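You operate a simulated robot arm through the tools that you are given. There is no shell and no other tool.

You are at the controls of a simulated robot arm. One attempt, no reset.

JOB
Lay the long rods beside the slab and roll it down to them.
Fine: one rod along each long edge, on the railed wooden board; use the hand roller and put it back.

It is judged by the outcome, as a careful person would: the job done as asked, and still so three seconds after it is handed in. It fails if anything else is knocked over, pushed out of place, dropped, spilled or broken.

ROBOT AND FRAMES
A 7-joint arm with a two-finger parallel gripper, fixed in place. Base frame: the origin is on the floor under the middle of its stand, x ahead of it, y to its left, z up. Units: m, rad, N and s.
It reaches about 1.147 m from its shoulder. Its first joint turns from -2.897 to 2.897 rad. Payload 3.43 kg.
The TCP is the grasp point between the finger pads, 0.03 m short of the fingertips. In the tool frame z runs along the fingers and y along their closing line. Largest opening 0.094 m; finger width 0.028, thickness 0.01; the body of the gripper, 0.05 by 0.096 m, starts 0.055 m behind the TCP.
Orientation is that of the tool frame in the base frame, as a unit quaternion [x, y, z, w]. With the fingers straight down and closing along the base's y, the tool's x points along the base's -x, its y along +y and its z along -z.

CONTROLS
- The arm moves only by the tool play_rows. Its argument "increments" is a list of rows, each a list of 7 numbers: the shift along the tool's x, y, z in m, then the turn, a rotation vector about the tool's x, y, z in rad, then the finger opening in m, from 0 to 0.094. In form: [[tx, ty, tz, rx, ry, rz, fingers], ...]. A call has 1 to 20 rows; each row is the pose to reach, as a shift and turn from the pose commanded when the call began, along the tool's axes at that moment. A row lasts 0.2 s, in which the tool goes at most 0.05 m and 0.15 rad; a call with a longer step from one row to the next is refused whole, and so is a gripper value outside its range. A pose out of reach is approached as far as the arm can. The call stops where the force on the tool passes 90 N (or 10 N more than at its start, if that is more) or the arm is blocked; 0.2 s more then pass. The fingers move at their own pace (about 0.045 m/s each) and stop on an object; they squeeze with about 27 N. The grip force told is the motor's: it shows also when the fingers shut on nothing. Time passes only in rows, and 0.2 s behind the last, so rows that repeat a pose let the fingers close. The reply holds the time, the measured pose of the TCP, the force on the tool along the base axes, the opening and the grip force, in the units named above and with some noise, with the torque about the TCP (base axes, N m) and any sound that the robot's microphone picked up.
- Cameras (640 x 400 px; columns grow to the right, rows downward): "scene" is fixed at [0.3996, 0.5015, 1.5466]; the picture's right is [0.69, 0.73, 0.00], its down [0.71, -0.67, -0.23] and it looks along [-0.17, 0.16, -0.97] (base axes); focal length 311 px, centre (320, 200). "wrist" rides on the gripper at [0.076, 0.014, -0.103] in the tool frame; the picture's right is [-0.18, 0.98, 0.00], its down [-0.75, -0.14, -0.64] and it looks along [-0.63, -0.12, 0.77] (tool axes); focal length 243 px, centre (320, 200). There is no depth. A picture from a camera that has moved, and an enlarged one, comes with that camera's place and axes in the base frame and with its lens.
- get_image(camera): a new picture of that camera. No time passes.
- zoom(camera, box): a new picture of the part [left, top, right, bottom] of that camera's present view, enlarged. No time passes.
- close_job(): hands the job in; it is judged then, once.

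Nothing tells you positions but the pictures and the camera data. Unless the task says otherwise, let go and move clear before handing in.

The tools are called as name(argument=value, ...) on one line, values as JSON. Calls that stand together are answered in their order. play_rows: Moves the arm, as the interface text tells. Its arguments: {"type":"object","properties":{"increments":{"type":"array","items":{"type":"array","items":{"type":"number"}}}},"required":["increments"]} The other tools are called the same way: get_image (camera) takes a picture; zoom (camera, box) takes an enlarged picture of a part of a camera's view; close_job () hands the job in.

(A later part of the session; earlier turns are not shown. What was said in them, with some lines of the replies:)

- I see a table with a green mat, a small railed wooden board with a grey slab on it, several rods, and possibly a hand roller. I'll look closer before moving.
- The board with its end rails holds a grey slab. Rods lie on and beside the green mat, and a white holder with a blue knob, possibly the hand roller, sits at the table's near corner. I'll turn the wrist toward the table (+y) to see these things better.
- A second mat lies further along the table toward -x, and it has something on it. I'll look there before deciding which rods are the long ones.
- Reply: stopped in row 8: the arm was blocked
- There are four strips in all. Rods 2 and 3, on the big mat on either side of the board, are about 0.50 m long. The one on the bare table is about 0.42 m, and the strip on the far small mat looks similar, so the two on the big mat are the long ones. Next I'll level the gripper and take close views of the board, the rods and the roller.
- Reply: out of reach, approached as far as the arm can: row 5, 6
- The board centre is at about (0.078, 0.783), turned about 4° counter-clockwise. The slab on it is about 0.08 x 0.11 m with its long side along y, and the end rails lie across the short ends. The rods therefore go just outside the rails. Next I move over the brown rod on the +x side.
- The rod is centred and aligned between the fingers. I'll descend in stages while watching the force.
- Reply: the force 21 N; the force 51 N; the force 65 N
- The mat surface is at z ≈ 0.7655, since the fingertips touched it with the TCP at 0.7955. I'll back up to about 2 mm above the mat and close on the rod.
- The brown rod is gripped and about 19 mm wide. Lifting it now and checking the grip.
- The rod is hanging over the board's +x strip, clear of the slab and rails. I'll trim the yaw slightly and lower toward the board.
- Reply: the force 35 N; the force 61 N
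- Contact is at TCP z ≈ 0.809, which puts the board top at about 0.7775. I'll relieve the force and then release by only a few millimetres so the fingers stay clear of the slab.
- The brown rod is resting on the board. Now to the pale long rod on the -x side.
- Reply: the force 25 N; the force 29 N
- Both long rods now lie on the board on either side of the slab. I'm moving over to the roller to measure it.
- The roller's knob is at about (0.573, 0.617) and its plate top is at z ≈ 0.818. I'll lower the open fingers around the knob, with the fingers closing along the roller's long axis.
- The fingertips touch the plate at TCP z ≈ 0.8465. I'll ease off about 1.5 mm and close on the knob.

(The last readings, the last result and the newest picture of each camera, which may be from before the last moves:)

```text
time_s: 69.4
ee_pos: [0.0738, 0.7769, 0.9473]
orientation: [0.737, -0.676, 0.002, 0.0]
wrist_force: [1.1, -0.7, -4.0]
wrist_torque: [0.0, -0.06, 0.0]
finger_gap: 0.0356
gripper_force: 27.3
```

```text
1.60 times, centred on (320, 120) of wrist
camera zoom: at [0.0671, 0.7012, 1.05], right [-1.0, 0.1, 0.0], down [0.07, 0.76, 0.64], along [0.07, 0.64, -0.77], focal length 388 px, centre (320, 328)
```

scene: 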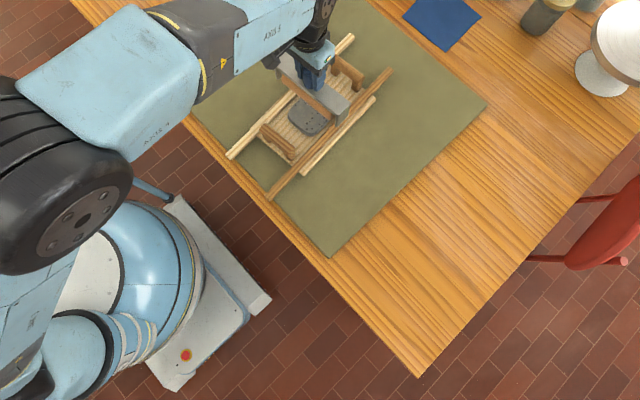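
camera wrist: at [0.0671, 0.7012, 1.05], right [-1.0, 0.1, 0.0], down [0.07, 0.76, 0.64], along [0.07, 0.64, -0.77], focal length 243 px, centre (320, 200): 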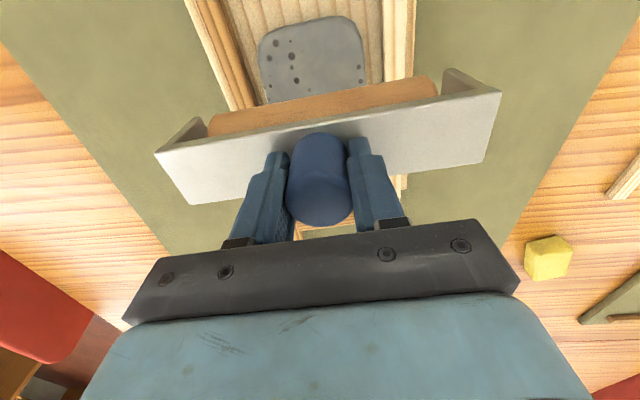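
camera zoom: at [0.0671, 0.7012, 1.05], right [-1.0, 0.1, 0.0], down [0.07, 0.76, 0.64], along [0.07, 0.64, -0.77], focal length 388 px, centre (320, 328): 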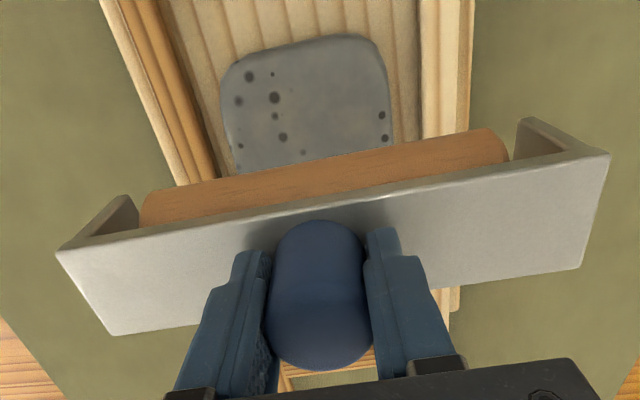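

zoom(camera="wrist", box=[170, 0, 290, 90])

zoom(camera="wrist", box=[340, 0, 460, 90])

zoom(camera="scene", box=[220, 30, 420, 200])

```text
4.44 times, centred on (230, 45) of wrist
camera zoom: at [0.0671, 0.7012, 1.05], right [-1.0, 0.1, 0.0], down [0.07, 0.76, 0.64], along [0.07, 0.64, -0.77], focal length 1078 px, centre (720, 889)
```

zoom: 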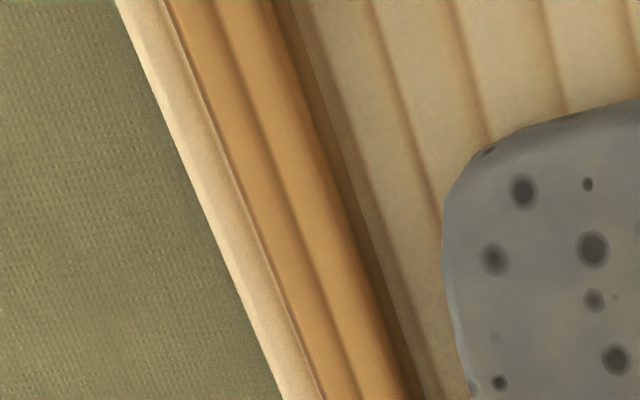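

```text
4.44 times, centred on (400, 45) of wrist
camera zoom: at [0.0671, 0.7012, 1.05], right [-1.0, 0.1, 0.0], down [0.07, 0.76, 0.64], along [0.07, 0.64, -0.77], focal length 1078 px, centre (-36, 889)
```

zoom: 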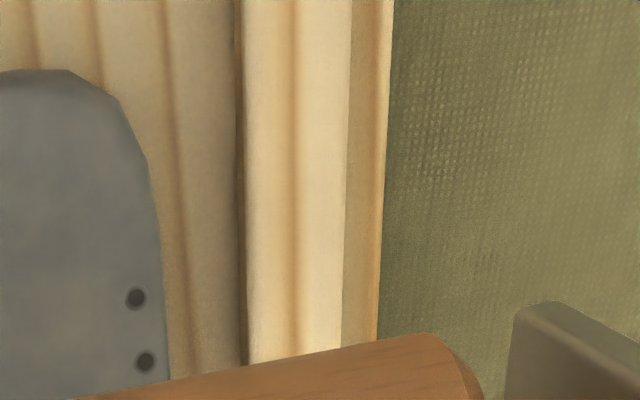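

```text
2.35 times, centred on (320, 115) of scene
camera zoom: at [0.3996, 0.5015, 1.5466], right [0.69, 0.73, 0.0], down [0.71, -0.67, -0.23], along [-0.17, 0.16, -0.97], focal length 731 px, centre (320, 400)
```

zoom: 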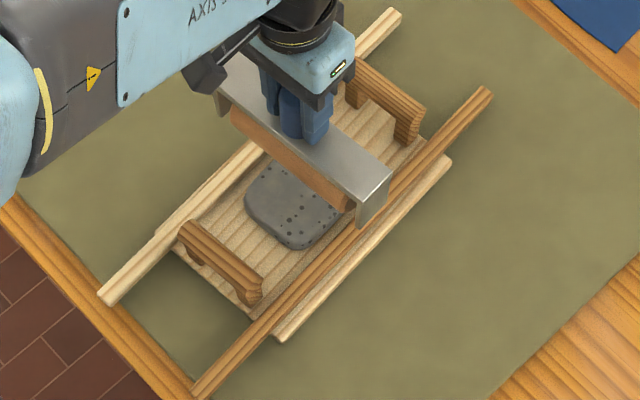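

The roller is centred over the slab and spans both rods; the drum overlaps each rod by more than 1 cm. I'll lower it gently onto the middle of the slab.

play_rows(increments=[[0, -0.002, 0.012, 0, 0, 0, 0.0], [0, -0.002, 0.024, 0, 0, 0, 0.0], [0, -0.002, 0.036, 0, 0, 0, 0.0], [0, -0.002, 0.042, 0, 0, 0, 0.0], [0, -0.002, 0.042, 0, 0, 0, 0.0]])

get_image(camera="wrist")

zoom(camera="scene", box=[220, 30, 420, 200])

```text
time_s: 70.6
ee_pos: [0.0775, 0.7771, 0.9071]
orientation: [0.737, -0.675, 0.001, -0.001]
wrist_force: [-0.7, 0.5, -3.9]
wrist_torque: [-0.03, 0.0, 0.01]
finger_gap: 0.0357
gripper_force: 27.3
```

```text
taken
camera wrist: at [0.0696, 0.7017, 1.0094], right [-1.0, 0.1, 0.0], down [0.07, 0.76, 0.64], along [0.07, 0.64, -0.77], focal length 243 px, centre (320, 200)
```

wrist: 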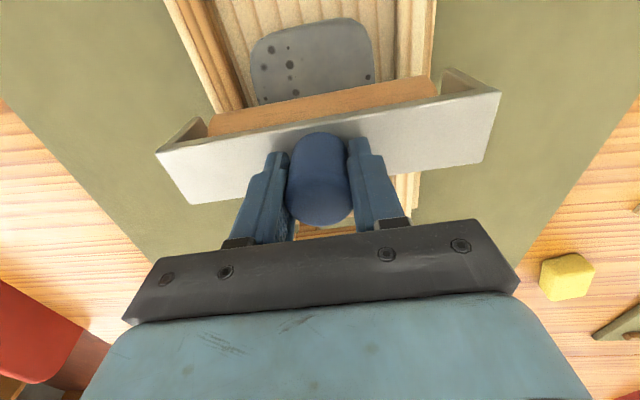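

```text
2.35 times, centred on (320, 115) of scene
camera zoom: at [0.3996, 0.5015, 1.5466], right [0.69, 0.73, 0.0], down [0.71, -0.67, -0.23], along [-0.17, 0.16, -0.97], focal length 731 px, centre (320, 400)
```

zoom: 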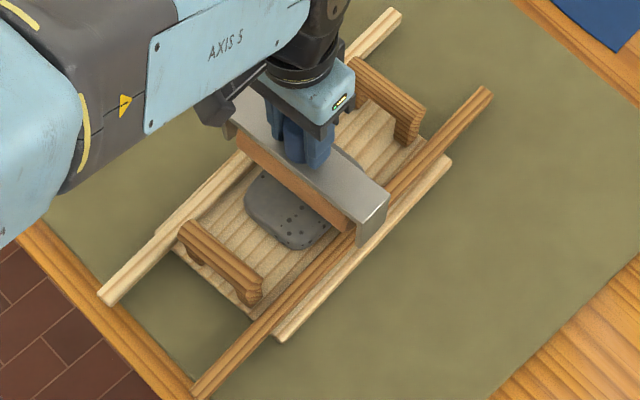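

Lowering in small steps to find the slab surface.

play_rows(increments=[[0, 0, 0.003, 0, 0, 0, 0.0], [0, 0, 0.006, 0, 0, 0, 0.0], [0, 0, 0.006, 0, 0, 0, 0.0]])

play_rows(increments=[[0, 0, 0.003, 0, 0, 0, 0.0], [0, 0, 0.003, 0, 0, 0, 0.0]])

play_rows(increments=[[0, 0, 0.003, 0, 0, 0, 0.0], [0, 0, 0.003, 0, 0, 0, 0.0]])

play_rows(increments=[[0, 0, 0.002, 0, 0, 0, 0.0], [0, 0, 0.002, 0, 0, 0, 0.0]])

```text
time_s: 71.4
ee_pos: [0.0773, 0.7766, 0.9015]
orientation: [0.737, -0.676, 0.002, 0.0]
wrist_force: [0.4, 0.5, -4.0]
wrist_torque: [0.02, -0.06, 0.0]
finger_gap: 0.0357
gripper_force: 26.9
```

```text
time_s: 72.0
ee_pos: [0.078, 0.7774, 0.8988]
orientation: [0.737, -0.676, 0.001, 0.0]
wrist_force: [1.2, -0.5, 1.9]
wrist_torque: [0.0, 0.15, -0.03]
finger_gap: 0.0357
gripper_force: 26.8
```

```text
time_s: 72.6
ee_pos: [0.0769, 0.7768, 0.8995]
orientation: [0.737, -0.676, 0.0, -0.002]
wrist_force: [2.7, -0.4, 25.1]
wrist_torque: [-0.13, 0.51, -0.01]
finger_gap: 0.0356
gripper_force: 26.6
```

```text
time_s: 73.2
ee_pos: [0.0779, 0.7766, 0.8942]
orientation: [0.738, -0.675, 0.002, 0.0]
wrist_force: [0.6, -0.5, 4.0]
wrist_torque: [-0.13, 0.33, 0.06]
finger_gap: 0.0358
gripper_force: 26.8
```

get_image(camera="wrist")

zoom(camera="wrist", box=[120, 0, 520, 240])

zoom(camera="scene", box=[220, 30, 420, 200])

```text
taken
camera wrist: at [0.0697, 0.7009, 0.9965], right [-1.0, 0.1, 0.0], down [0.07, 0.76, 0.64], along [0.06, 0.64, -0.77], focal length 243 px, centre (320, 200)
```

wrist: 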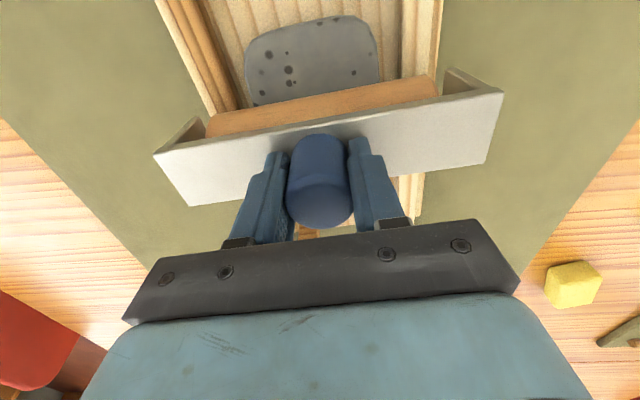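

```text
1.60 times, centred on (320, 120) of wrist
camera zoom: at [0.0697, 0.7009, 0.9965], right [-1.0, 0.1, 0.0], down [0.07, 0.76, 0.64], along [0.06, 0.64, -0.77], focal length 388 px, centre (320, 328)
```

zoom: 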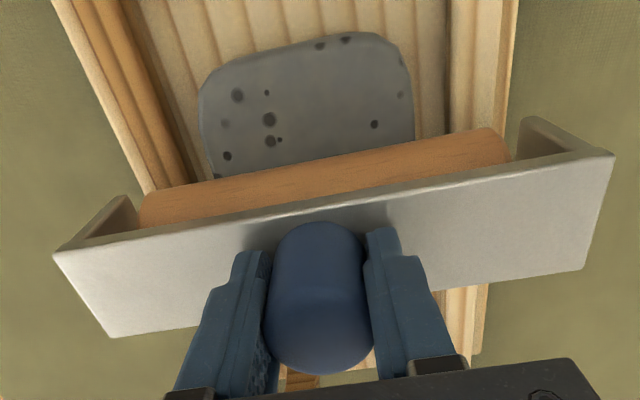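

```text
2.35 times, centred on (320, 115) of scene
camera zoom: at [0.3996, 0.5015, 1.5466], right [0.69, 0.73, 0.0], down [0.71, -0.67, -0.23], along [-0.17, 0.16, -0.97], focal length 731 px, centre (320, 400)
```

zoom: 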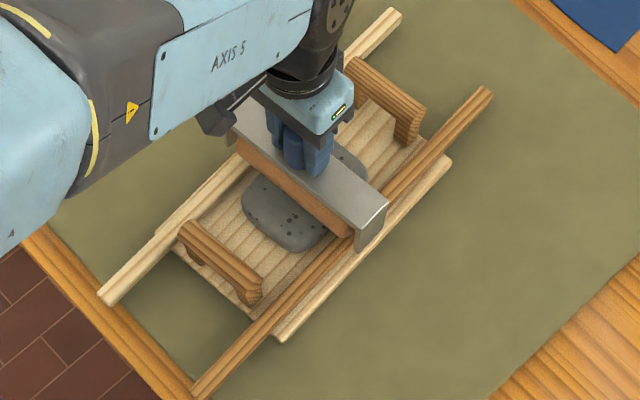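

The slab is giving way under the drum. Now I'll roll back and forth along the slab's length with light downward pressure.

play_rows(increments=[[0, 0, 0.002, 0, 0, 0, 0.0], [0.01, 0, 0.003, 0, 0, 0, 0.0], [0.02, 0, 0.003, 0, 0, 0, 0.0], [0.03, 0, 0.003, 0, 0, 0, 0.0], [0.04, 0, 0.003, 0, 0, 0, 0.0], [0.04, 0, 0.003, 0, 0, 0, 0.0]])

zoom(camera="wrist", box=[120, 0, 520, 240])

zoom(camera="scene", box=[220, 30, 420, 200])

```text
time_s: 74.6
ee_pos: [0.0824, 0.739, 0.8917]
orientation: [0.737, -0.675, 0.002, -0.001]
wrist_force: [0.0, -0.8, -3.6]
wrist_torque: [-0.01, -0.07, -0.01]
finger_gap: 0.0357
gripper_force: 27.2
```

```text
1.60 times, centred on (320, 120) of wrist
camera zoom: at [0.0737, 0.6631, 0.9941], right [-1.0, 0.1, 0.0], down [0.07, 0.76, 0.64], along [0.07, 0.64, -0.77], focal length 388 px, centre (320, 328)
```

zoom: 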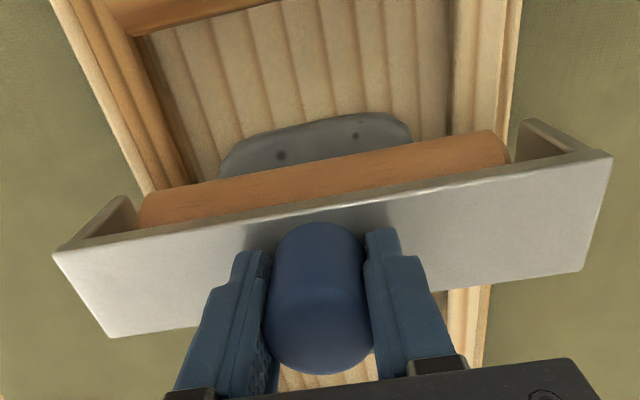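

```text
2.35 times, centred on (320, 115) of scene
camera zoom: at [0.3996, 0.5015, 1.5466], right [0.69, 0.73, 0.0], down [0.71, -0.67, -0.23], along [-0.17, 0.16, -0.97], focal length 731 px, centre (320, 400)
```

zoom: 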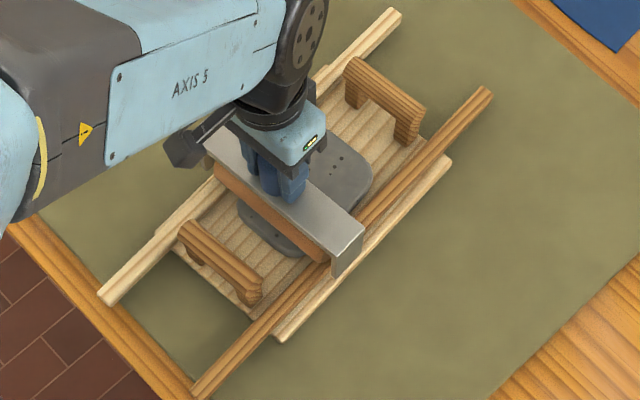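

play_rows(increments=[[0, 0, 0.002, 0, 0, 0, 0.0], [-0.01, 0, 0.003, 0, 0, 0, 0.0], [-0.02, 0, 0.003, 0, 0, 0, 0.0], [-0.03, 0, 0.003, 0, 0, 0, 0.0], [-0.04, 0, 0.003, 0, 0, 0, 0.0], [-0.05, 0, 0.003, 0, 0, 0, 0.0], [-0.06, 0, 0.003, 0, 0, 0, 0.0], [-0.07, 0, 0.003, 0, 0, 0, 0.0], [-0.08, 0, 0.003, 0, 0, 0, 0.0], [-0.08, 0, 0.003, 0, 0, 0, 0.0]])

zoom(camera="wrist", box=[120, 0, 520, 240])

zoom(camera="scene", box=[220, 30, 420, 200])

```text
time_s: 76.8
ee_pos: [0.0729, 0.8163, 0.8902]
orientation: [0.737, -0.676, -0.001, -0.002]
wrist_force: [0.7, 2.9, 29.1]
wrist_torque: [0.17, 0.71, 0.02]
finger_gap: 0.0357
gripper_force: 27.5
```

```text
1.60 times, centred on (320, 120) of wrist
camera zoom: at [0.0652, 0.7404, 0.9925], right [-1.0, 0.1, 0.0], down [0.07, 0.76, 0.64], along [0.06, 0.64, -0.76], focal length 388 px, centre (320, 328)
```

zoom: 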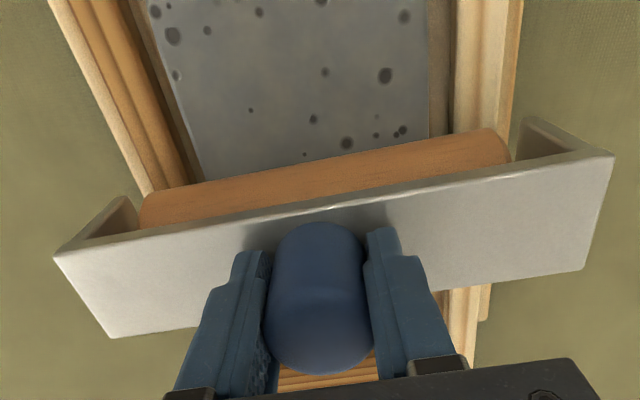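

```text
2.35 times, centred on (320, 115) of scene
camera zoom: at [0.3996, 0.5015, 1.5466], right [0.69, 0.73, 0.0], down [0.71, -0.67, -0.23], along [-0.17, 0.16, -0.97], focal length 731 px, centre (320, 400)
```

zoom: 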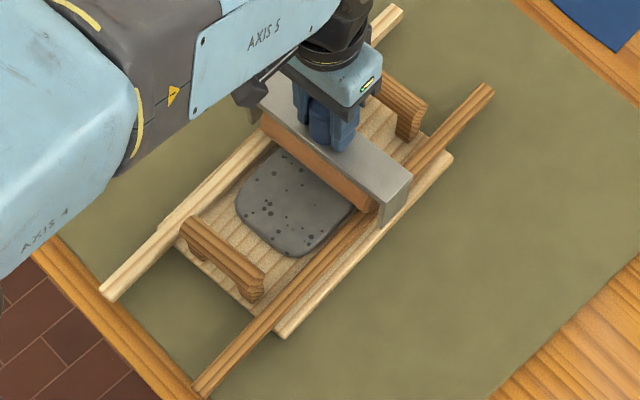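

play_rows(increments=[[-0.01, 0, 0, 0, 0, 0, 0.0], [-0.02, 0, 0, 0, 0, 0, 0.0], [-0.03, 0, 0, 0, 0, 0, 0.0], [-0.03, 0, 0, 0, 0, 0, 0.0]])

get_image(camera="wrist")

zoom(camera="scene", box=[220, 30, 420, 200])

```text
time_s: 77.8
ee_pos: [0.0708, 0.8467, 0.8907]
orientation: [0.737, -0.675, 0.0, -0.002]
wrist_force: [-6.0, -0.2, 31.9]
wrist_torque: [-0.1, 1.66, 0.07]
finger_gap: 0.0354
gripper_force: 27.1
```

```text
taken
camera wrist: at [0.063, 0.7703, 0.9926], right [-1.0, 0.1, 0.0], down [0.07, 0.76, 0.64], along [0.06, 0.64, -0.77], focal length 243 px, centre (320, 200)
```

wrist: 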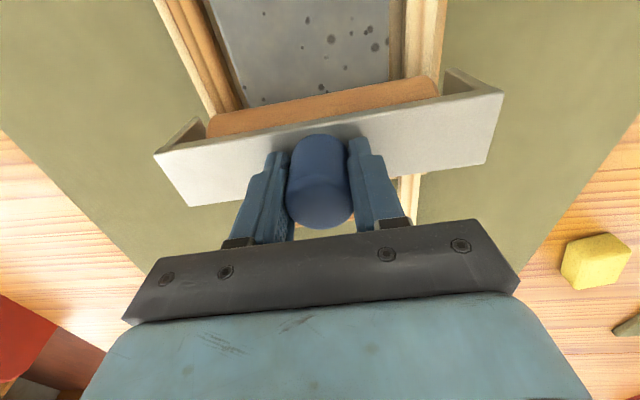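

```text
2.35 times, centred on (320, 115) of scene
camera zoom: at [0.3996, 0.5015, 1.5466], right [0.69, 0.73, 0.0], down [0.71, -0.67, -0.23], along [-0.17, 0.16, -0.97], focal length 731 px, centre (320, 400)
```

zoom: 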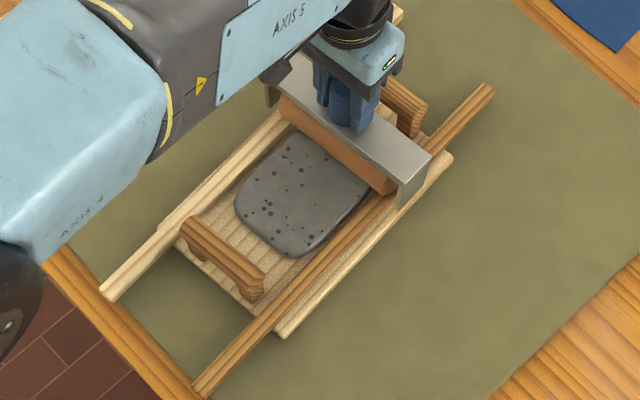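

play_rows(increments=[[0.0, 0, 0.001, 0, 0, 0, 0.0], [0.012, 0, 0.001, 0, 0, 0, 0.0], [0.024, 0, 0.001, 0, 0, 0, 0.0], [0.036, 0, 0.001, 0, 0, 0, 0.0], [0.048, 0, 0.001, 0, 0, 0, 0.0], [0.06, 0, 0.001, 0, 0, 0, 0.0], [0.072, 0, 0.001, 0, 0, 0, 0.0], [0.084, 0, 0.001, 0, 0, 0, 0.0], [0.096, 0, 0.001, 0, 0, 0, 0.0], [0.108, 0, 0.001, 0, 0, 0, 0.0], [0.12, 0, 0.001, 0, 0, 0, 0.0], [0.132, 0, 0.001, 0, 0, 0, 0.0], [0.142, 0, 0.001, 0, 0, 0, 0.0], [0.142, 0, 0.001, 0, 0, 0, 0.0]])

get_image(camera="wrist")

zoom(camera="scene", box=[220, 30, 420, 200])

```text
time_s: 80.8
ee_pos: [0.0842, 0.7073, 0.89]
orientation: [0.737, -0.676, -0.001, -0.003]
wrist_force: [2.0, 2.6, 56.7]
wrist_torque: [0.17, 1.1, -0.09]
finger_gap: 0.0355
gripper_force: 27.3
```

```text
taken
camera wrist: at [0.0756, 0.6301, 0.9921], right [-1.0, 0.1, 0.0], down [0.07, 0.76, 0.65], along [0.07, 0.64, -0.76], focal length 243 px, centre (320, 200)
```

wrist: 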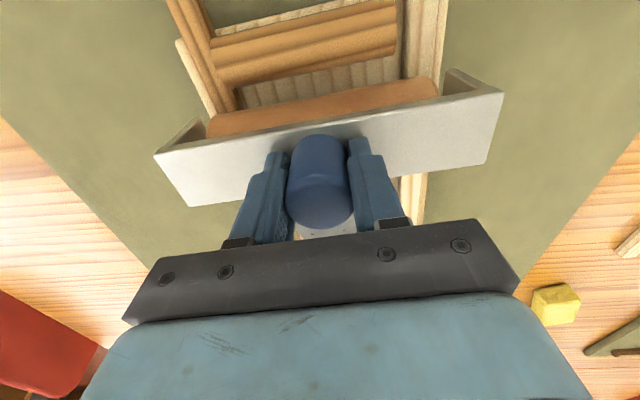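

```text
2.35 times, centred on (320, 115) of scene
camera zoom: at [0.3996, 0.5015, 1.5466], right [0.69, 0.73, 0.0], down [0.71, -0.67, -0.23], along [-0.17, 0.16, -0.97], focal length 731 px, centre (320, 400)
```

zoom: 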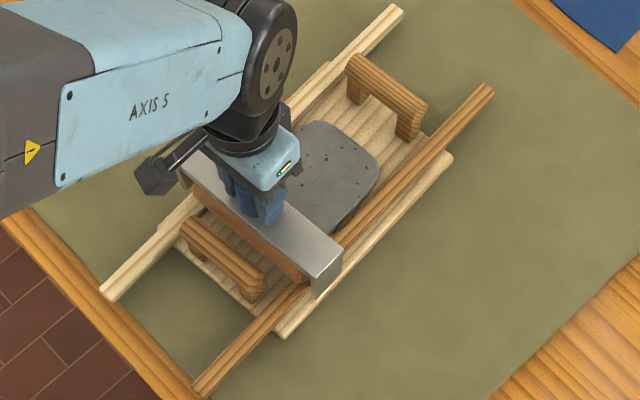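

play_rows(increments=[[-0.012, 0, -0.001, 0, 0, 0, 0.0], [-0.024, 0, -0.001, 0, 0, 0, 0.0], [-0.036, 0, -0.001, 0, 0, 0, 0.0], [-0.048, 0, -0.001, 0, 0, 0, 0.0], [-0.06, 0, -0.001, 0, 0, 0, 0.0], [-0.072, 0, -0.001, 0, 0, 0, 0.0], [-0.084, 0, -0.001, 0, 0, 0, 0.0], [-0.096, 0, -0.001, 0, 0, 0, 0.0], [-0.108, 0, -0.001, 0, 0, 0, 0.0], [-0.12, 0, -0.001, 0, 0, 0, 0.0], [-0.132, 0, -0.001, 0, 0, 0, 0.0], [-0.144, 0, -0.001, 0, 0, 0, 0.0], [-0.156, 0, -0.001, 0, 0, 0, 0.0], [-0.156, 0, -0.001, 0, 0, 0, 0.0]])

get_image(camera="wrist")

zoom(camera="scene", box=[220, 30, 420, 200])

```text
time_s: 83.8
ee_pos: [0.0701, 0.8606, 0.8915]
orientation: [0.737, -0.676, 0.0, -0.002]
wrist_force: [0.2, 2.7, 34.2]
wrist_torque: [0.07, 1.03, -0.06]
finger_gap: 0.0358
gripper_force: 27.2
```

```text
taken
camera wrist: at [0.0627, 0.7842, 0.9925], right [-1.0, 0.1, 0.0], down [0.07, 0.76, 0.64], along [0.07, 0.64, -0.77], focal length 243 px, centre (320, 200)
```

wrist: 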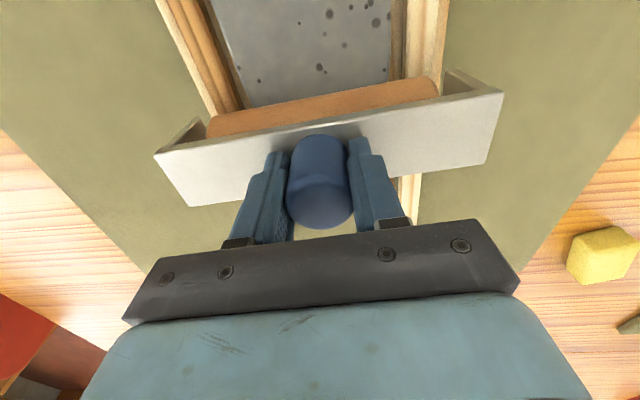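

```text
2.35 times, centred on (320, 115) of scene
camera zoom: at [0.3996, 0.5015, 1.5466], right [0.69, 0.73, 0.0], down [0.71, -0.67, -0.23], along [-0.17, 0.16, -0.97], focal length 731 px, centre (320, 400)
```

zoom: 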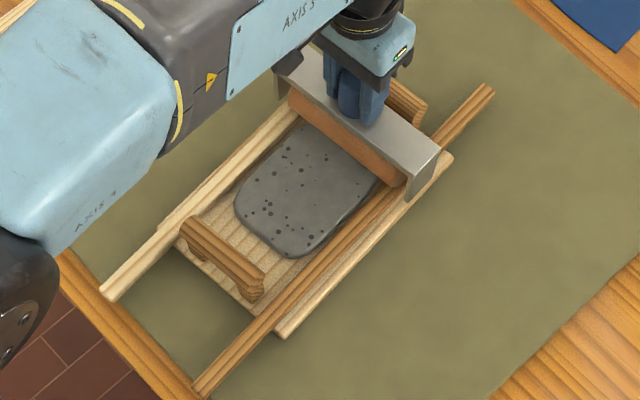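

play_rows(increments=[[0.012, 0, 0.001, 0, 0, 0, 0.0], [0.024, 0, 0.001, 0, 0, 0, 0.0], [0.036, 0, 0.001, 0, 0, 0, 0.0], [0.048, 0, 0.001, 0, 0, 0, 0.0], [0.06, 0, 0.001, 0, 0, 0, 0.0], [0.072, 0, 0.001, 0, 0, 0, 0.0], [0.084, 0, 0.001, 0, 0, 0, 0.0], [0.096, 0, 0.001, 0, 0, 0, 0.0], [0.108, 0, 0.001, 0, 0, 0, 0.0], [0.12, 0, 0.001, 0, 0, 0, 0.0], [0.132, 0, 0.001, 0, 0, 0, 0.0], [0.144, 0, 0.001, 0, 0, 0, 0.0], [0.156, 0, 0.001, 0, 0, 0, 0.0], [0.156, 0, 0.001, 0, 0, 0, 0.0]])

zoom(camera="scene", box=[220, 30, 420, 200])

play_rows(increments=[[-0.012, 0, 0, 0, 0, 0, 0.0], [-0.024, 0, 0, 0, 0, 0, 0.0], [-0.036, 0, 0, 0, 0, 0, 0.0], [-0.048, 0, 0, 0, 0, 0, 0.0], [-0.06, 0, 0, 0, 0, 0, 0.0], [-0.072, 0, 0, 0, 0, 0, 0.0], [-0.072, 0, 0, 0, 0, 0, 0.0]])

```text
time_s: 86.8
ee_pos: [0.0827, 0.7067, 0.8896]
orientation: [0.737, -0.676, 0.0, -0.002]
wrist_force: [-13.1, 3.5, 56.6]
wrist_torque: [0.23, 1.73, 0.1]
finger_gap: 0.0355
gripper_force: 27.7
```

```text
2.35 times, centred on (320, 115) of scene
camera zoom: at [0.3996, 0.5015, 1.5466], right [0.69, 0.73, 0.0], down [0.71, -0.67, -0.23], along [-0.17, 0.16, -0.97], focal length 731 px, centre (320, 400)
```

zoom: 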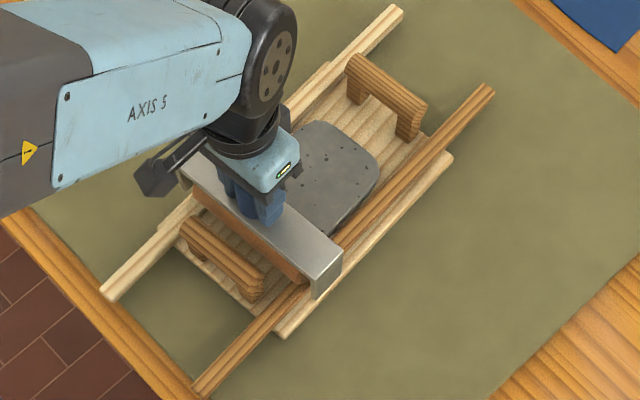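

```text
time_s: 88.4
ee_pos: [0.0786, 0.7785, 0.8895]
orientation: [0.737, -0.676, -0.001, -0.004]
wrist_force: [10.9, 0.9, 62.5]
wrist_torque: [-0.04, 0.79, -0.15]
finger_gap: 0.0356
gripper_force: 26.6
```

The drum now rides on both rods along the whole slab at a constant height. I'll lift off and inspect the slab.

play_rows(increments=[[0, 0, -0.004, 0, 0, 0, 0.0], [0, 0, -0.008, 0, 0, 0, 0.0], [0, 0, -0.02, 0, 0, 0, 0.0], [0, 0, -0.04, 0, 0, 0, 0.0], [0, 0, -0.065, 0, 0, 0, 0.0], [0, 0, -0.065, 0, 0, 0, 0.0]])

get_image(camera="wrist")

zoom(camera="wrist", box=[160, 0, 440, 110])

zoom(camera="scene", box=[220, 30, 420, 200])

```text
time_s: 89.8
ee_pos: [0.0783, 0.7782, 0.951]
orientation: [0.737, -0.676, 0.002, 0.0]
wrist_force: [0.2, -0.1, -4.1]
wrist_torque: [0.02, 0.04, 0.0]
finger_gap: 0.0354
gripper_force: 27.1
```

```text
taken
camera wrist: at [0.0711, 0.7019, 1.0537], right [-1.0, 0.1, 0.0], down [0.07, 0.76, 0.64], along [0.07, 0.64, -0.77], focal length 243 px, centre (320, 200)
```

wrist: 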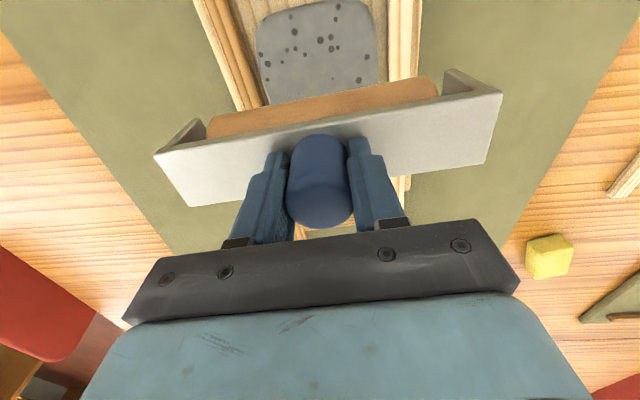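

```text
2.29 times, centred on (300, 55) of wrist
camera zoom: at [0.0711, 0.7019, 1.0537], right [-1.0, 0.1, 0.0], down [0.07, 0.76, 0.64], along [0.07, 0.64, -0.77], focal length 555 px, centre (366, 531)
```

zoom: 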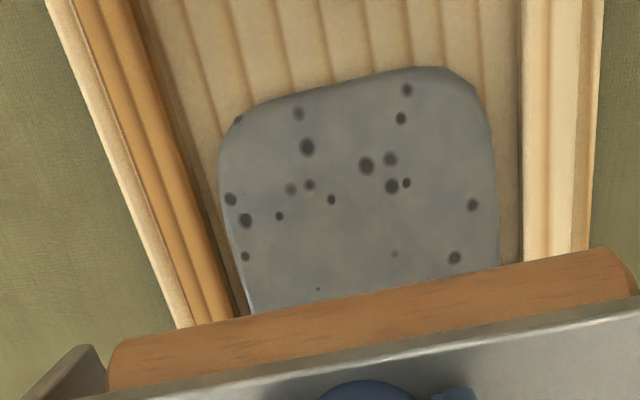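

```text
2.35 times, centred on (320, 115) of scene
camera zoom: at [0.3996, 0.5015, 1.5466], right [0.69, 0.73, 0.0], down [0.71, -0.67, -0.23], along [-0.17, 0.16, -0.97], focal length 731 px, centre (320, 400)
```

zoom: 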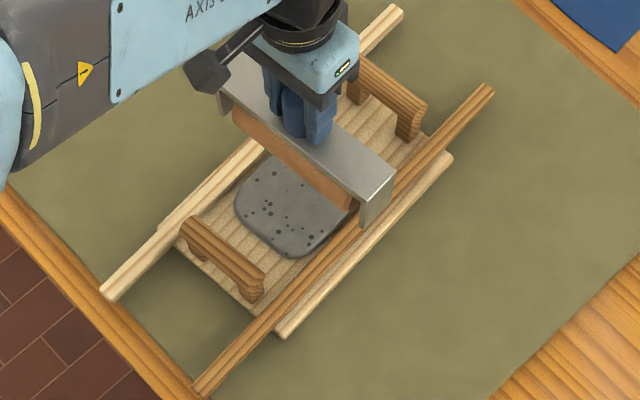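

The slab is flattened level with the rods, and both rods stayed put. Now I'm returning the roller to its original spot.

play_rows(increments=[[0.017, -0.04, 0, 0, 0, 0.014, 0.0], [0.034, -0.08, 0, 0, 0, 0.028, 0.0], [0.051, -0.12, 0, 0, 0, 0.042, 0.0], [0.068, -0.16, 0, 0, 0, 0.056, 0.0], [0.085, -0.2, 0, 0, 0, 0.07, 0.0], [0.102, -0.24, 0, 0, 0, 0.084, 0.0], [0.119, -0.28, 0, 0, 0, 0.098, 0.0], [0.136, -0.32, 0, 0, 0, 0.112, 0.0], [0.153, -0.36, 0, 0, 0, 0.126, 0.0], [0.17, -0.4, 0, 0, 0, 0.14, 0.0], [0.187, -0.44, 0, 0, 0, 0.154, 0.0], [0.2038, -0.4795, 0, 0, 0, 0.1667, 0.0], [0.2038, -0.4795, 0, 0, 0, 0.1667, 0.0]])

get_image(camera="wrist")

get_image(camera="scene")

zoom(camera="scene", box=[220, 30, 420, 200])

```text
time_s: 92.6
ee_pos: [0.5756, 0.6154, 0.9563]
orientation: [-0.679, 0.735, -0.001, 0.001]
wrist_force: [-0.3, 0.1, -3.9]
wrist_torque: [-0.03, 0.0, -0.01]
finger_gap: 0.0356
gripper_force: 27.1
```

```text
taken
camera wrist: at [0.5551, 0.5419, 1.0587], right [-0.97, 0.26, 0.0], down [0.2, 0.74, 0.64], along [0.17, 0.62, -0.77], focal length 243 px, centre (320, 200)
```

wrist: 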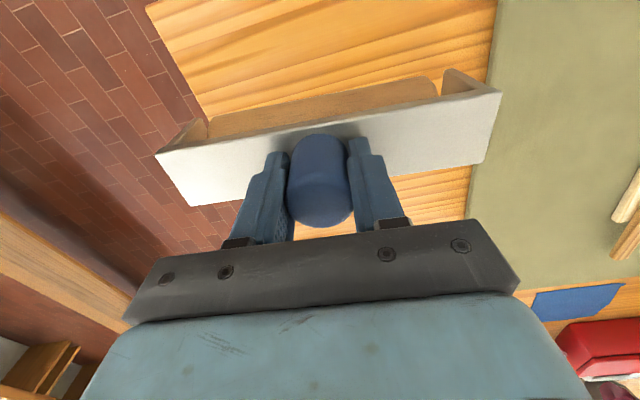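

```text
taken
```

scene: 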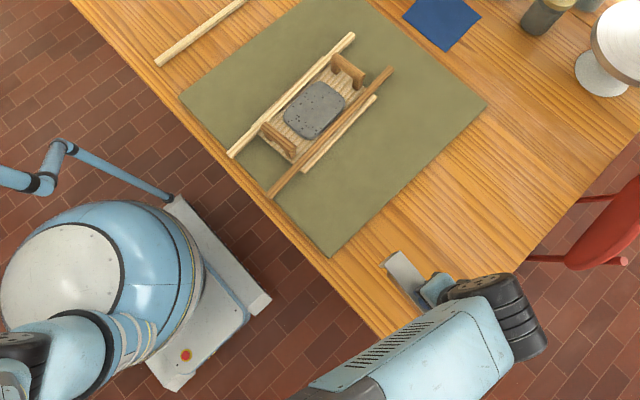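

```text
2.35 times, centred on (320, 115) of scene
camera zoom: at [0.3996, 0.5015, 1.5466], right [0.69, 0.73, 0.0], down [0.71, -0.67, -0.23], along [-0.17, 0.16, -0.97], focal length 731 px, centre (320, 400)
```

zoom: 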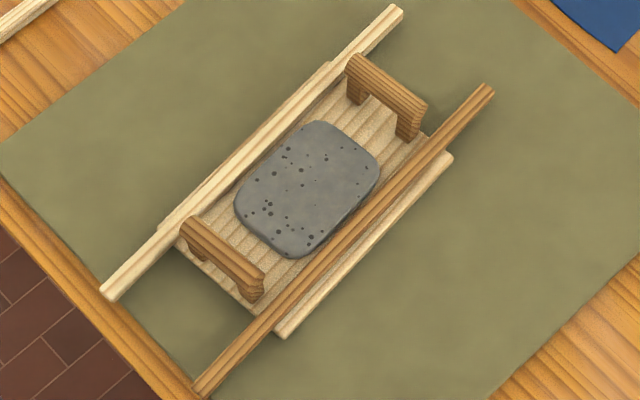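

play_rows(increments=[[-0.0015, 0, 0.03, 0, 0, 0, 0.0], [-0.0015, 0, 0.06, 0, 0, 0, 0.0], [-0.0015, 0, 0.085, 0, 0, 0, 0.0], [-0.0015, 0, 0.098, 0, 0, 0, 0.0], [-0.0015, 0, 0.098, 0, 0, 0, 0.0]])

play_rows(increments=[[0, 0, 0.003, 0, 0, 0, 0.0], [0, 0, 0.006, 0, 0, 0, 0.0], [0, 0, 0.006, 0, 0, 0, 0.0]])

play_rows(increments=[[0, 0, 0.002, 0, 0, 0, 0.0], [0, 0, 0.002, 0, 0, 0, 0.0]])

```text
time_s: 93.8
ee_pos: [0.5725, 0.6201, 0.8563]
orientation: [-0.679, 0.734, -0.001, 0.001]
wrist_force: [0.2, 0.1, -4.4]
wrist_torque: [0.04, 0.07, -0.04]
finger_gap: 0.0357
gripper_force: 27.1
```

```text
time_s: 94.6
ee_pos: [0.5722, 0.6182, 0.8501]
orientation: [-0.679, 0.734, -0.002, 0.001]
wrist_force: [-0.1, -0.4, -4.8]
wrist_torque: [0.05, -0.04, -0.01]
finger_gap: 0.0356
gripper_force: 27.2
```

```text
time_s: 95.2
ee_pos: [0.5736, 0.6186, 0.8486]
orientation: [-0.679, 0.734, -0.002, 0.001]
wrist_force: [-1.7, 0.2, 6.6]
wrist_torque: [0.11, 0.91, 0.0]
finger_gap: 0.0356
gripper_force: 27.6
```

play_rows(increments=[[0.0015, 0, 0.001, 0, 0, 0, 0.0], [0.0015, 0, 0.001, 0, 0, 0, 0.0]])

play_rows(increments=[[0, 0, 0, 0, 0, 0, 0.037], [0, 0, 0, 0, 0, 0, 0.04], [0, 0, 0, 0, 0, 0, 0.05], [0, 0, 0, 0, 0, 0, 0.06], [0, 0, 0, 0, 0, 0, 0.07], [0, 0, 0, 0, 0, 0, 0.07]])

get_image(camera="wrist")

```text
time_s: 95.8
ee_pos: [0.574, 0.6156, 0.8485]
orientation: [-0.679, 0.734, -0.001, 0.002]
wrist_force: [-0.5, -2.1, 19.9]
wrist_torque: [-0.14, 0.6, 0.03]
finger_gap: 0.0354
gripper_force: 27.3
```

```text
time_s: 97.2
ee_pos: [0.5728, 0.6169, 0.8469]
orientation: [-0.678, 0.735, -0.002, 0.0]
wrist_force: [-0.3, 0.2, -0.5]
wrist_torque: [-0.01, -0.03, -0.01]
finger_gap: 0.0699
gripper_force: 0.1
```

```text
taken
camera wrist: at [0.5527, 0.5428, 0.9496], right [-0.97, 0.26, 0.0], down [0.2, 0.74, 0.64], along [0.17, 0.62, -0.77], focal length 243 px, centre (320, 200)
```

wrist: 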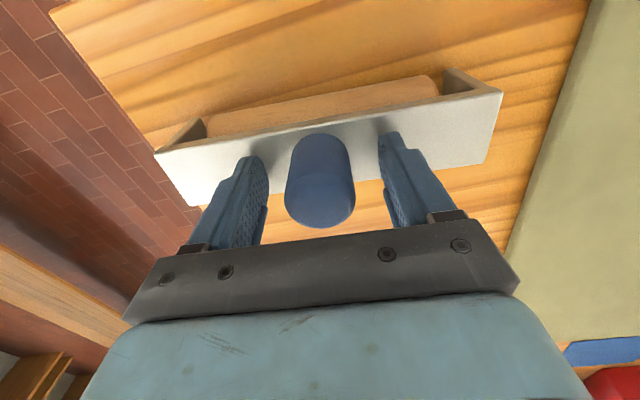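

The roller is standing on the table and released. I'll rise straight up and check the scene.

play_rows(increments=[[0, 0, -0.015, 0, 0, 0, 0.07], [0, 0, -0.04, 0, 0, 0, 0.07], [0, 0, -0.08, 0, 0, 0, 0.08], [0, 0, -0.12, 0, 0, 0, 0.094], [0, 0, -0.14, 0, 0, 0, 0.094], [0, 0, -0.14, 0, 0, 0, 0.094]])

get_image(camera="wrist")

get_image(camera="scene")

```text
time_s: 98.6
ee_pos: [0.5721, 0.619, 0.9873]
orientation: [-0.679, 0.735, -0.002, 0.001]
wrist_force: [0.6, 0.0, 0.3]
wrist_torque: [0.0, 0.01, 0.0]
finger_gap: 0.094
gripper_force: 0.1
```

```text
taken
camera wrist: at [0.5528, 0.5452, 1.0884], right [-0.97, 0.26, 0.0], down [0.2, 0.74, 0.64], along [0.17, 0.62, -0.77], focal length 243 px, centre (320, 200)
```

wrist: 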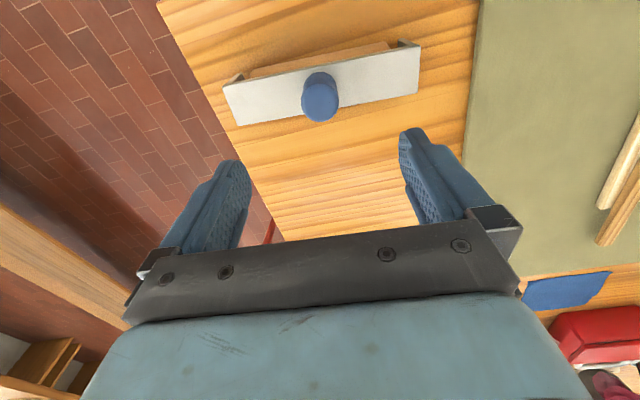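

```text
taken
```

scene: 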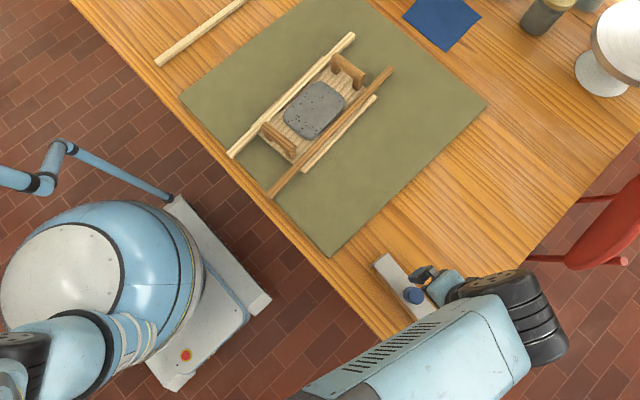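

zoom(camera="scene", box=[265, 70, 365, 150])

zoom(camera="scene", box=[220, 20, 400, 205])

```text
5.00 times, centred on (315, 110) of scene
camera zoom: at [0.3996, 0.5015, 1.5466], right [0.69, 0.73, 0.0], down [0.71, -0.67, -0.23], along [-0.17, 0.16, -0.97], focal length 1553 px, centre (345, 650)
```

zoom: 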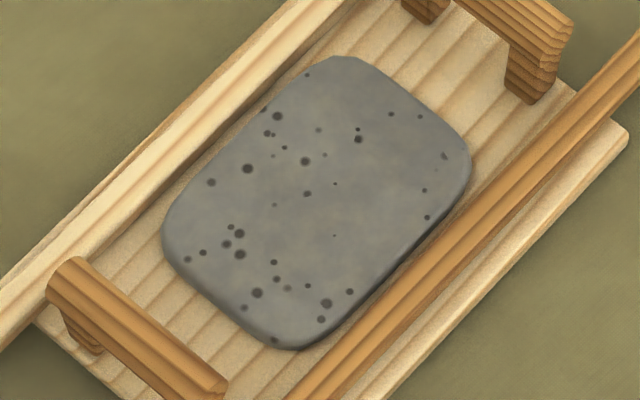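

```text
2.16 times, centred on (310, 112) of scene
camera zoom: at [0.3996, 0.5015, 1.5466], right [0.69, 0.73, 0.0], down [0.71, -0.67, -0.23], along [-0.17, 0.16, -0.97], focal length 672 px, centre (342, 389)
```

zoom: 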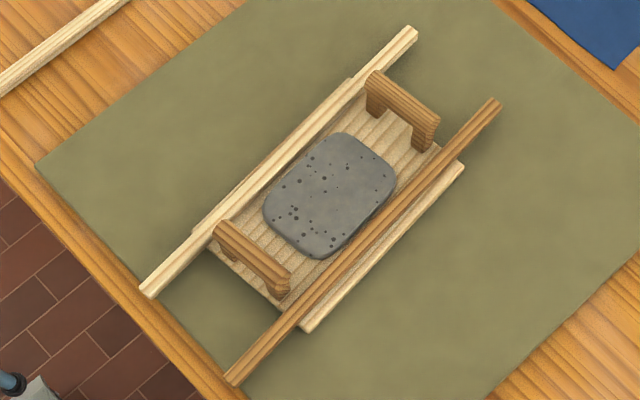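

play_rows(increments=[[0.007, 0.0428, -0.005, 0, 0, 0.045, 0.094], [0.014, 0.0857, -0.01, 0, 0, 0.09, 0.094], [0.021, 0.1285, -0.01, 0, 0, 0.135, 0.094], [0.028, 0.1713, -0.01, 0, 0, 0.18, 0.094], [0.035, 0.2142, -0.01, 0, 0, 0.225, 0.094], [0.0425, 0.257, -0.01, 0, 0, 0.27, 0.094], [0.05, 0.2998, -0.01, 0, 0, 0.315, 0.094], [0.057, 0.3427, -0.01, 0, 0, 0.36, 0.094], [0.064, 0.3855, -0.01, 0, 0, 0.405, 0.094], [0.071, 0.4283, -0.01, 0, 0, 0.45, 0.094], [0.078, 0.4711, -0.01, 0, 0, 0.495, 0.094], [0.085, 0.514, -0.01, 0, 0, 0.54, 0.094], [0.092, 0.5568, -0.01, 0, 0, 0.585, 0.094], [0.099, 0.5996, -0.01, 0, 0, 0.63, 0.094], [0.106, 0.6425, -0.01, 0, 0, 0.675, 0.094], [0.1135, 0.6853, -0.01, 0, 0, 0.705, 0.094], [0.1135, 0.6853, -0.01, 0, 0, 0.705, 0.094]])

get_image(camera="wrist")

zoom(camera="scene", box=[320, 220, 480, 360])

```text
time_s: 102.2
ee_pos: [-0.1117, 0.5566, 0.9918]
orientation: [-0.379, 0.926, -0.003, 0.003]
wrist_force: [-0.6, 0.2, -0.1]
wrist_torque: [-0.03, 0.04, 0.01]
finger_gap: 0.0943
gripper_force: 0.1
```

```text
taken
camera wrist: at [-0.1764, 0.5145, 1.0943], right [-0.56, 0.83, -0.01], down [0.63, 0.43, 0.64], along [0.54, 0.36, -0.77], focal length 243 px, centre (320, 200)
```

wrist: 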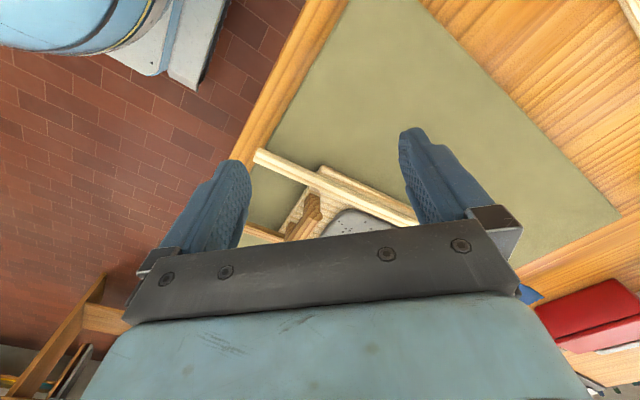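

```text
2.86 times, centred on (400, 290) of scene
camera zoom: at [0.3996, 0.5015, 1.5466], right [0.69, 0.73, 0.0], down [0.71, -0.67, -0.23], along [-0.17, 0.16, -0.97], focal length 888 px, centre (91, -57)
```

zoom: 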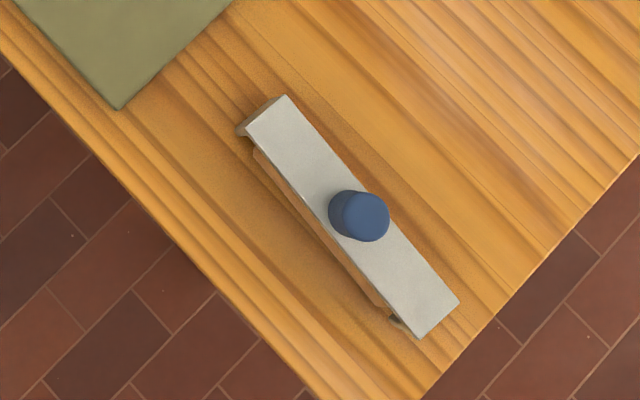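

play_rows(increments=[[0.01, 0, 0.02, 0, -0.12, 0, 0.094], [0.02, 0, 0.04, 0, -0.24, 0, 0.094], [0.03, 0, 0.06, 0, -0.36, 0, 0.094], [0.04, 0, 0.08, 0, -0.48, 0, 0.094], [0.05, 0, 0.09, 0, -0.6, 0, 0.094], [0.05, 0, 0.09, 0, -0.6, 0, 0.094]])

get_image(camera="wrist")

zoom(camera="wrist", box=[230, 60, 430, 220])

```text
time_s: 103.1
ee_pos: [-0.0243, 0.5927, 0.947]
orientation: [-0.274, 0.94, 0.07, 0.19]
wrist_force: [-0.9, 0.1, 0.2]
wrist_torque: [0.01, -0.02, -0.02]
finger_gap: 0.0943
gripper_force: 0.0
stopped in row 4: the arm was blocked; the commanded pose is now the measured one
```

```text
taken
camera wrist: at [-0.1235, 0.5432, 1.0117], right [-0.39, 0.92, 0.1], down [0.46, 0.1, 0.88], along [0.8, 0.39, -0.46], focal length 243 px, centre (320, 200)
```

wrist: 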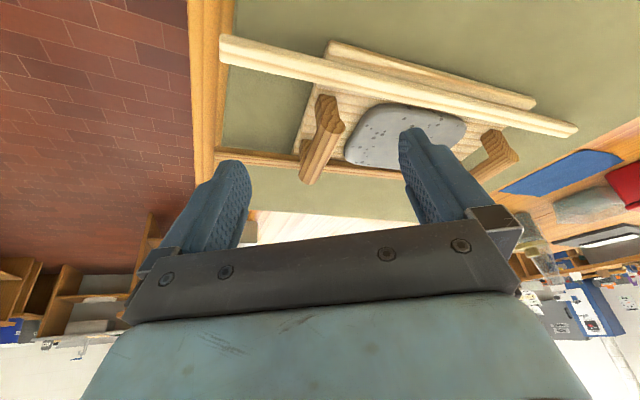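

```text
2.50 times, centred on (330, 140) of wrist
camera zoom: at [-0.1235, 0.5432, 1.0117], right [-0.39, 0.92, 0.1], down [0.46, 0.1, 0.88], along [0.8, 0.39, -0.46], focal length 606 px, centre (295, 350)
```

zoom: 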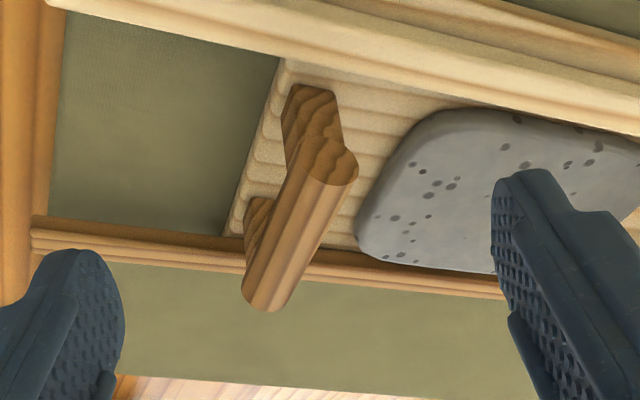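

get_image(camera="scene")

zoom(camera="wrist", box=[320, 60, 520, 200])

```text
taken
```

scene: 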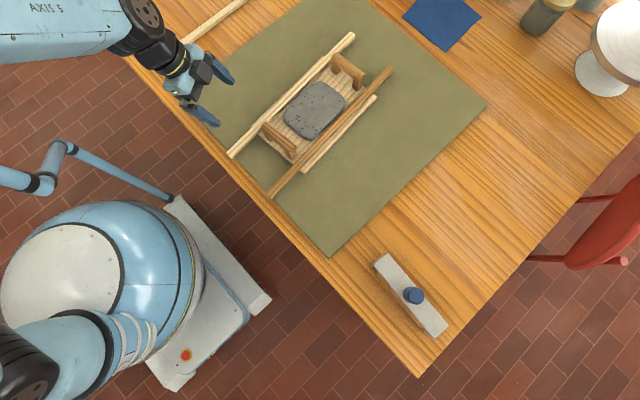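

```text
2.86 times, centred on (420, 130) of wrist
camera zoom: at [-0.1235, 0.5432, 1.0117], right [-0.39, 0.92, 0.1], down [0.46, 0.1, 0.88], along [0.8, 0.39, -0.46], focal length 693 px, centre (34, 400)
```

zoom: 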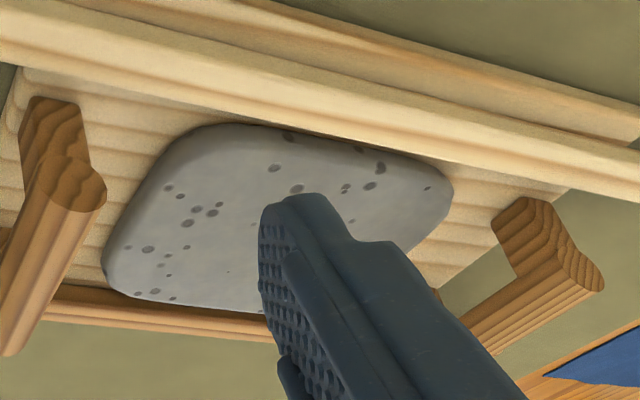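

The slab sits flat between the two rods at about rod height, and the roller is back where it started. I'll raise the arm clear before handing in.

play_rows(increments=[[-0.01, 0, -0.023, 0, 0, 0, 0.094], [-0.02, 0.001, -0.046, 0, 0.05, 0, 0.094], [-0.03, 0.002, -0.069, 0, 0.15, 0, 0.094], [-0.0396, 0.0027, -0.0917, 0, 0.25, 0, 0.094], [-0.0396, 0.0027, -0.0917, 0, 0.35, 0, 0.094], [-0.0396, 0.0027, -0.0917, 0, 0.35, 0, 0.094]])

get_image(camera="scene")

get_image(camera="wrist")

```text
time_s: 104.5
ee_pos: [-0.0323, 0.5877, 1.045]
orientation: [-0.289, 0.957, 0.017, 0.024]
wrist_force: [0.8, 0.4, 0.0]
wrist_torque: [0.0, -0.02, -0.04]
finger_gap: 0.094
gripper_force: 0.1
```

```text
taken
```

scene: 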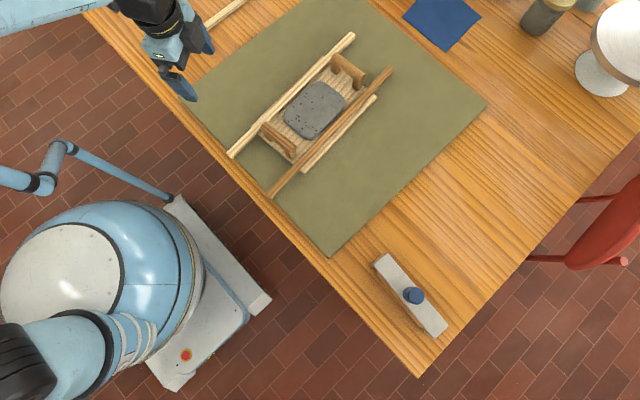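

```text
taken
camera wrist: at [-0.1058, 0.5536, 1.1439], right [-0.39, 0.92, 0.03], down [0.68, 0.27, 0.68], along [0.62, 0.29, -0.73], focal length 243 px, centre (320, 200)
```

wrist: 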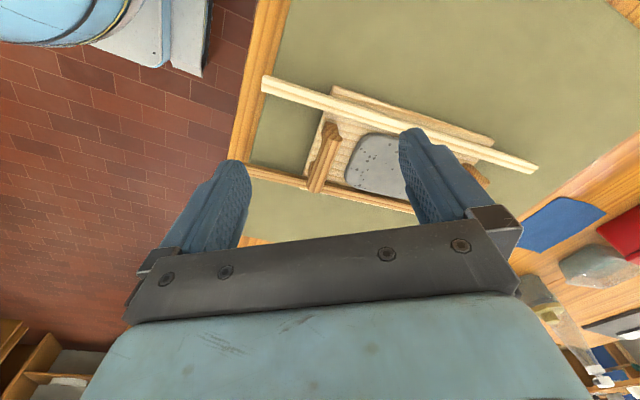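

Both long rods lie on the board along the slab's long edges, and the slab is rolled down to them. The roller is back in its place, and the arm is empty and clear, so I'm handing in.

close_job()

```text
The job is handed in.
```

I laid both long rods on the railed board, one along each long edge of the slab, and rolled the slab down to them. The job is handed in.

- **Rods:** I used the two rods of about 0.50 m that were on the big mat. The shorter rod on the bare table (about 0.42 m) was left where it was.
- **Slab:** The roller rode on both rods along the slab's full length at a constant height. In the last pictures the slab lies flat between the rods. Its top looked level with theirs or up to about 3 mm lower, judged by eye and contact height, not measured directly.
- **Roller:** It is back on the table. In the scene picture its position matches where it started to within about 1 cm.
- **Board:** It may have slid about 6 mm along the table during rolling. That is close to the error of my picture measurements.

The arm was stopped as blocked twice while I was only looking around, with no contact force either time. Nothing was knocked over or dropped.
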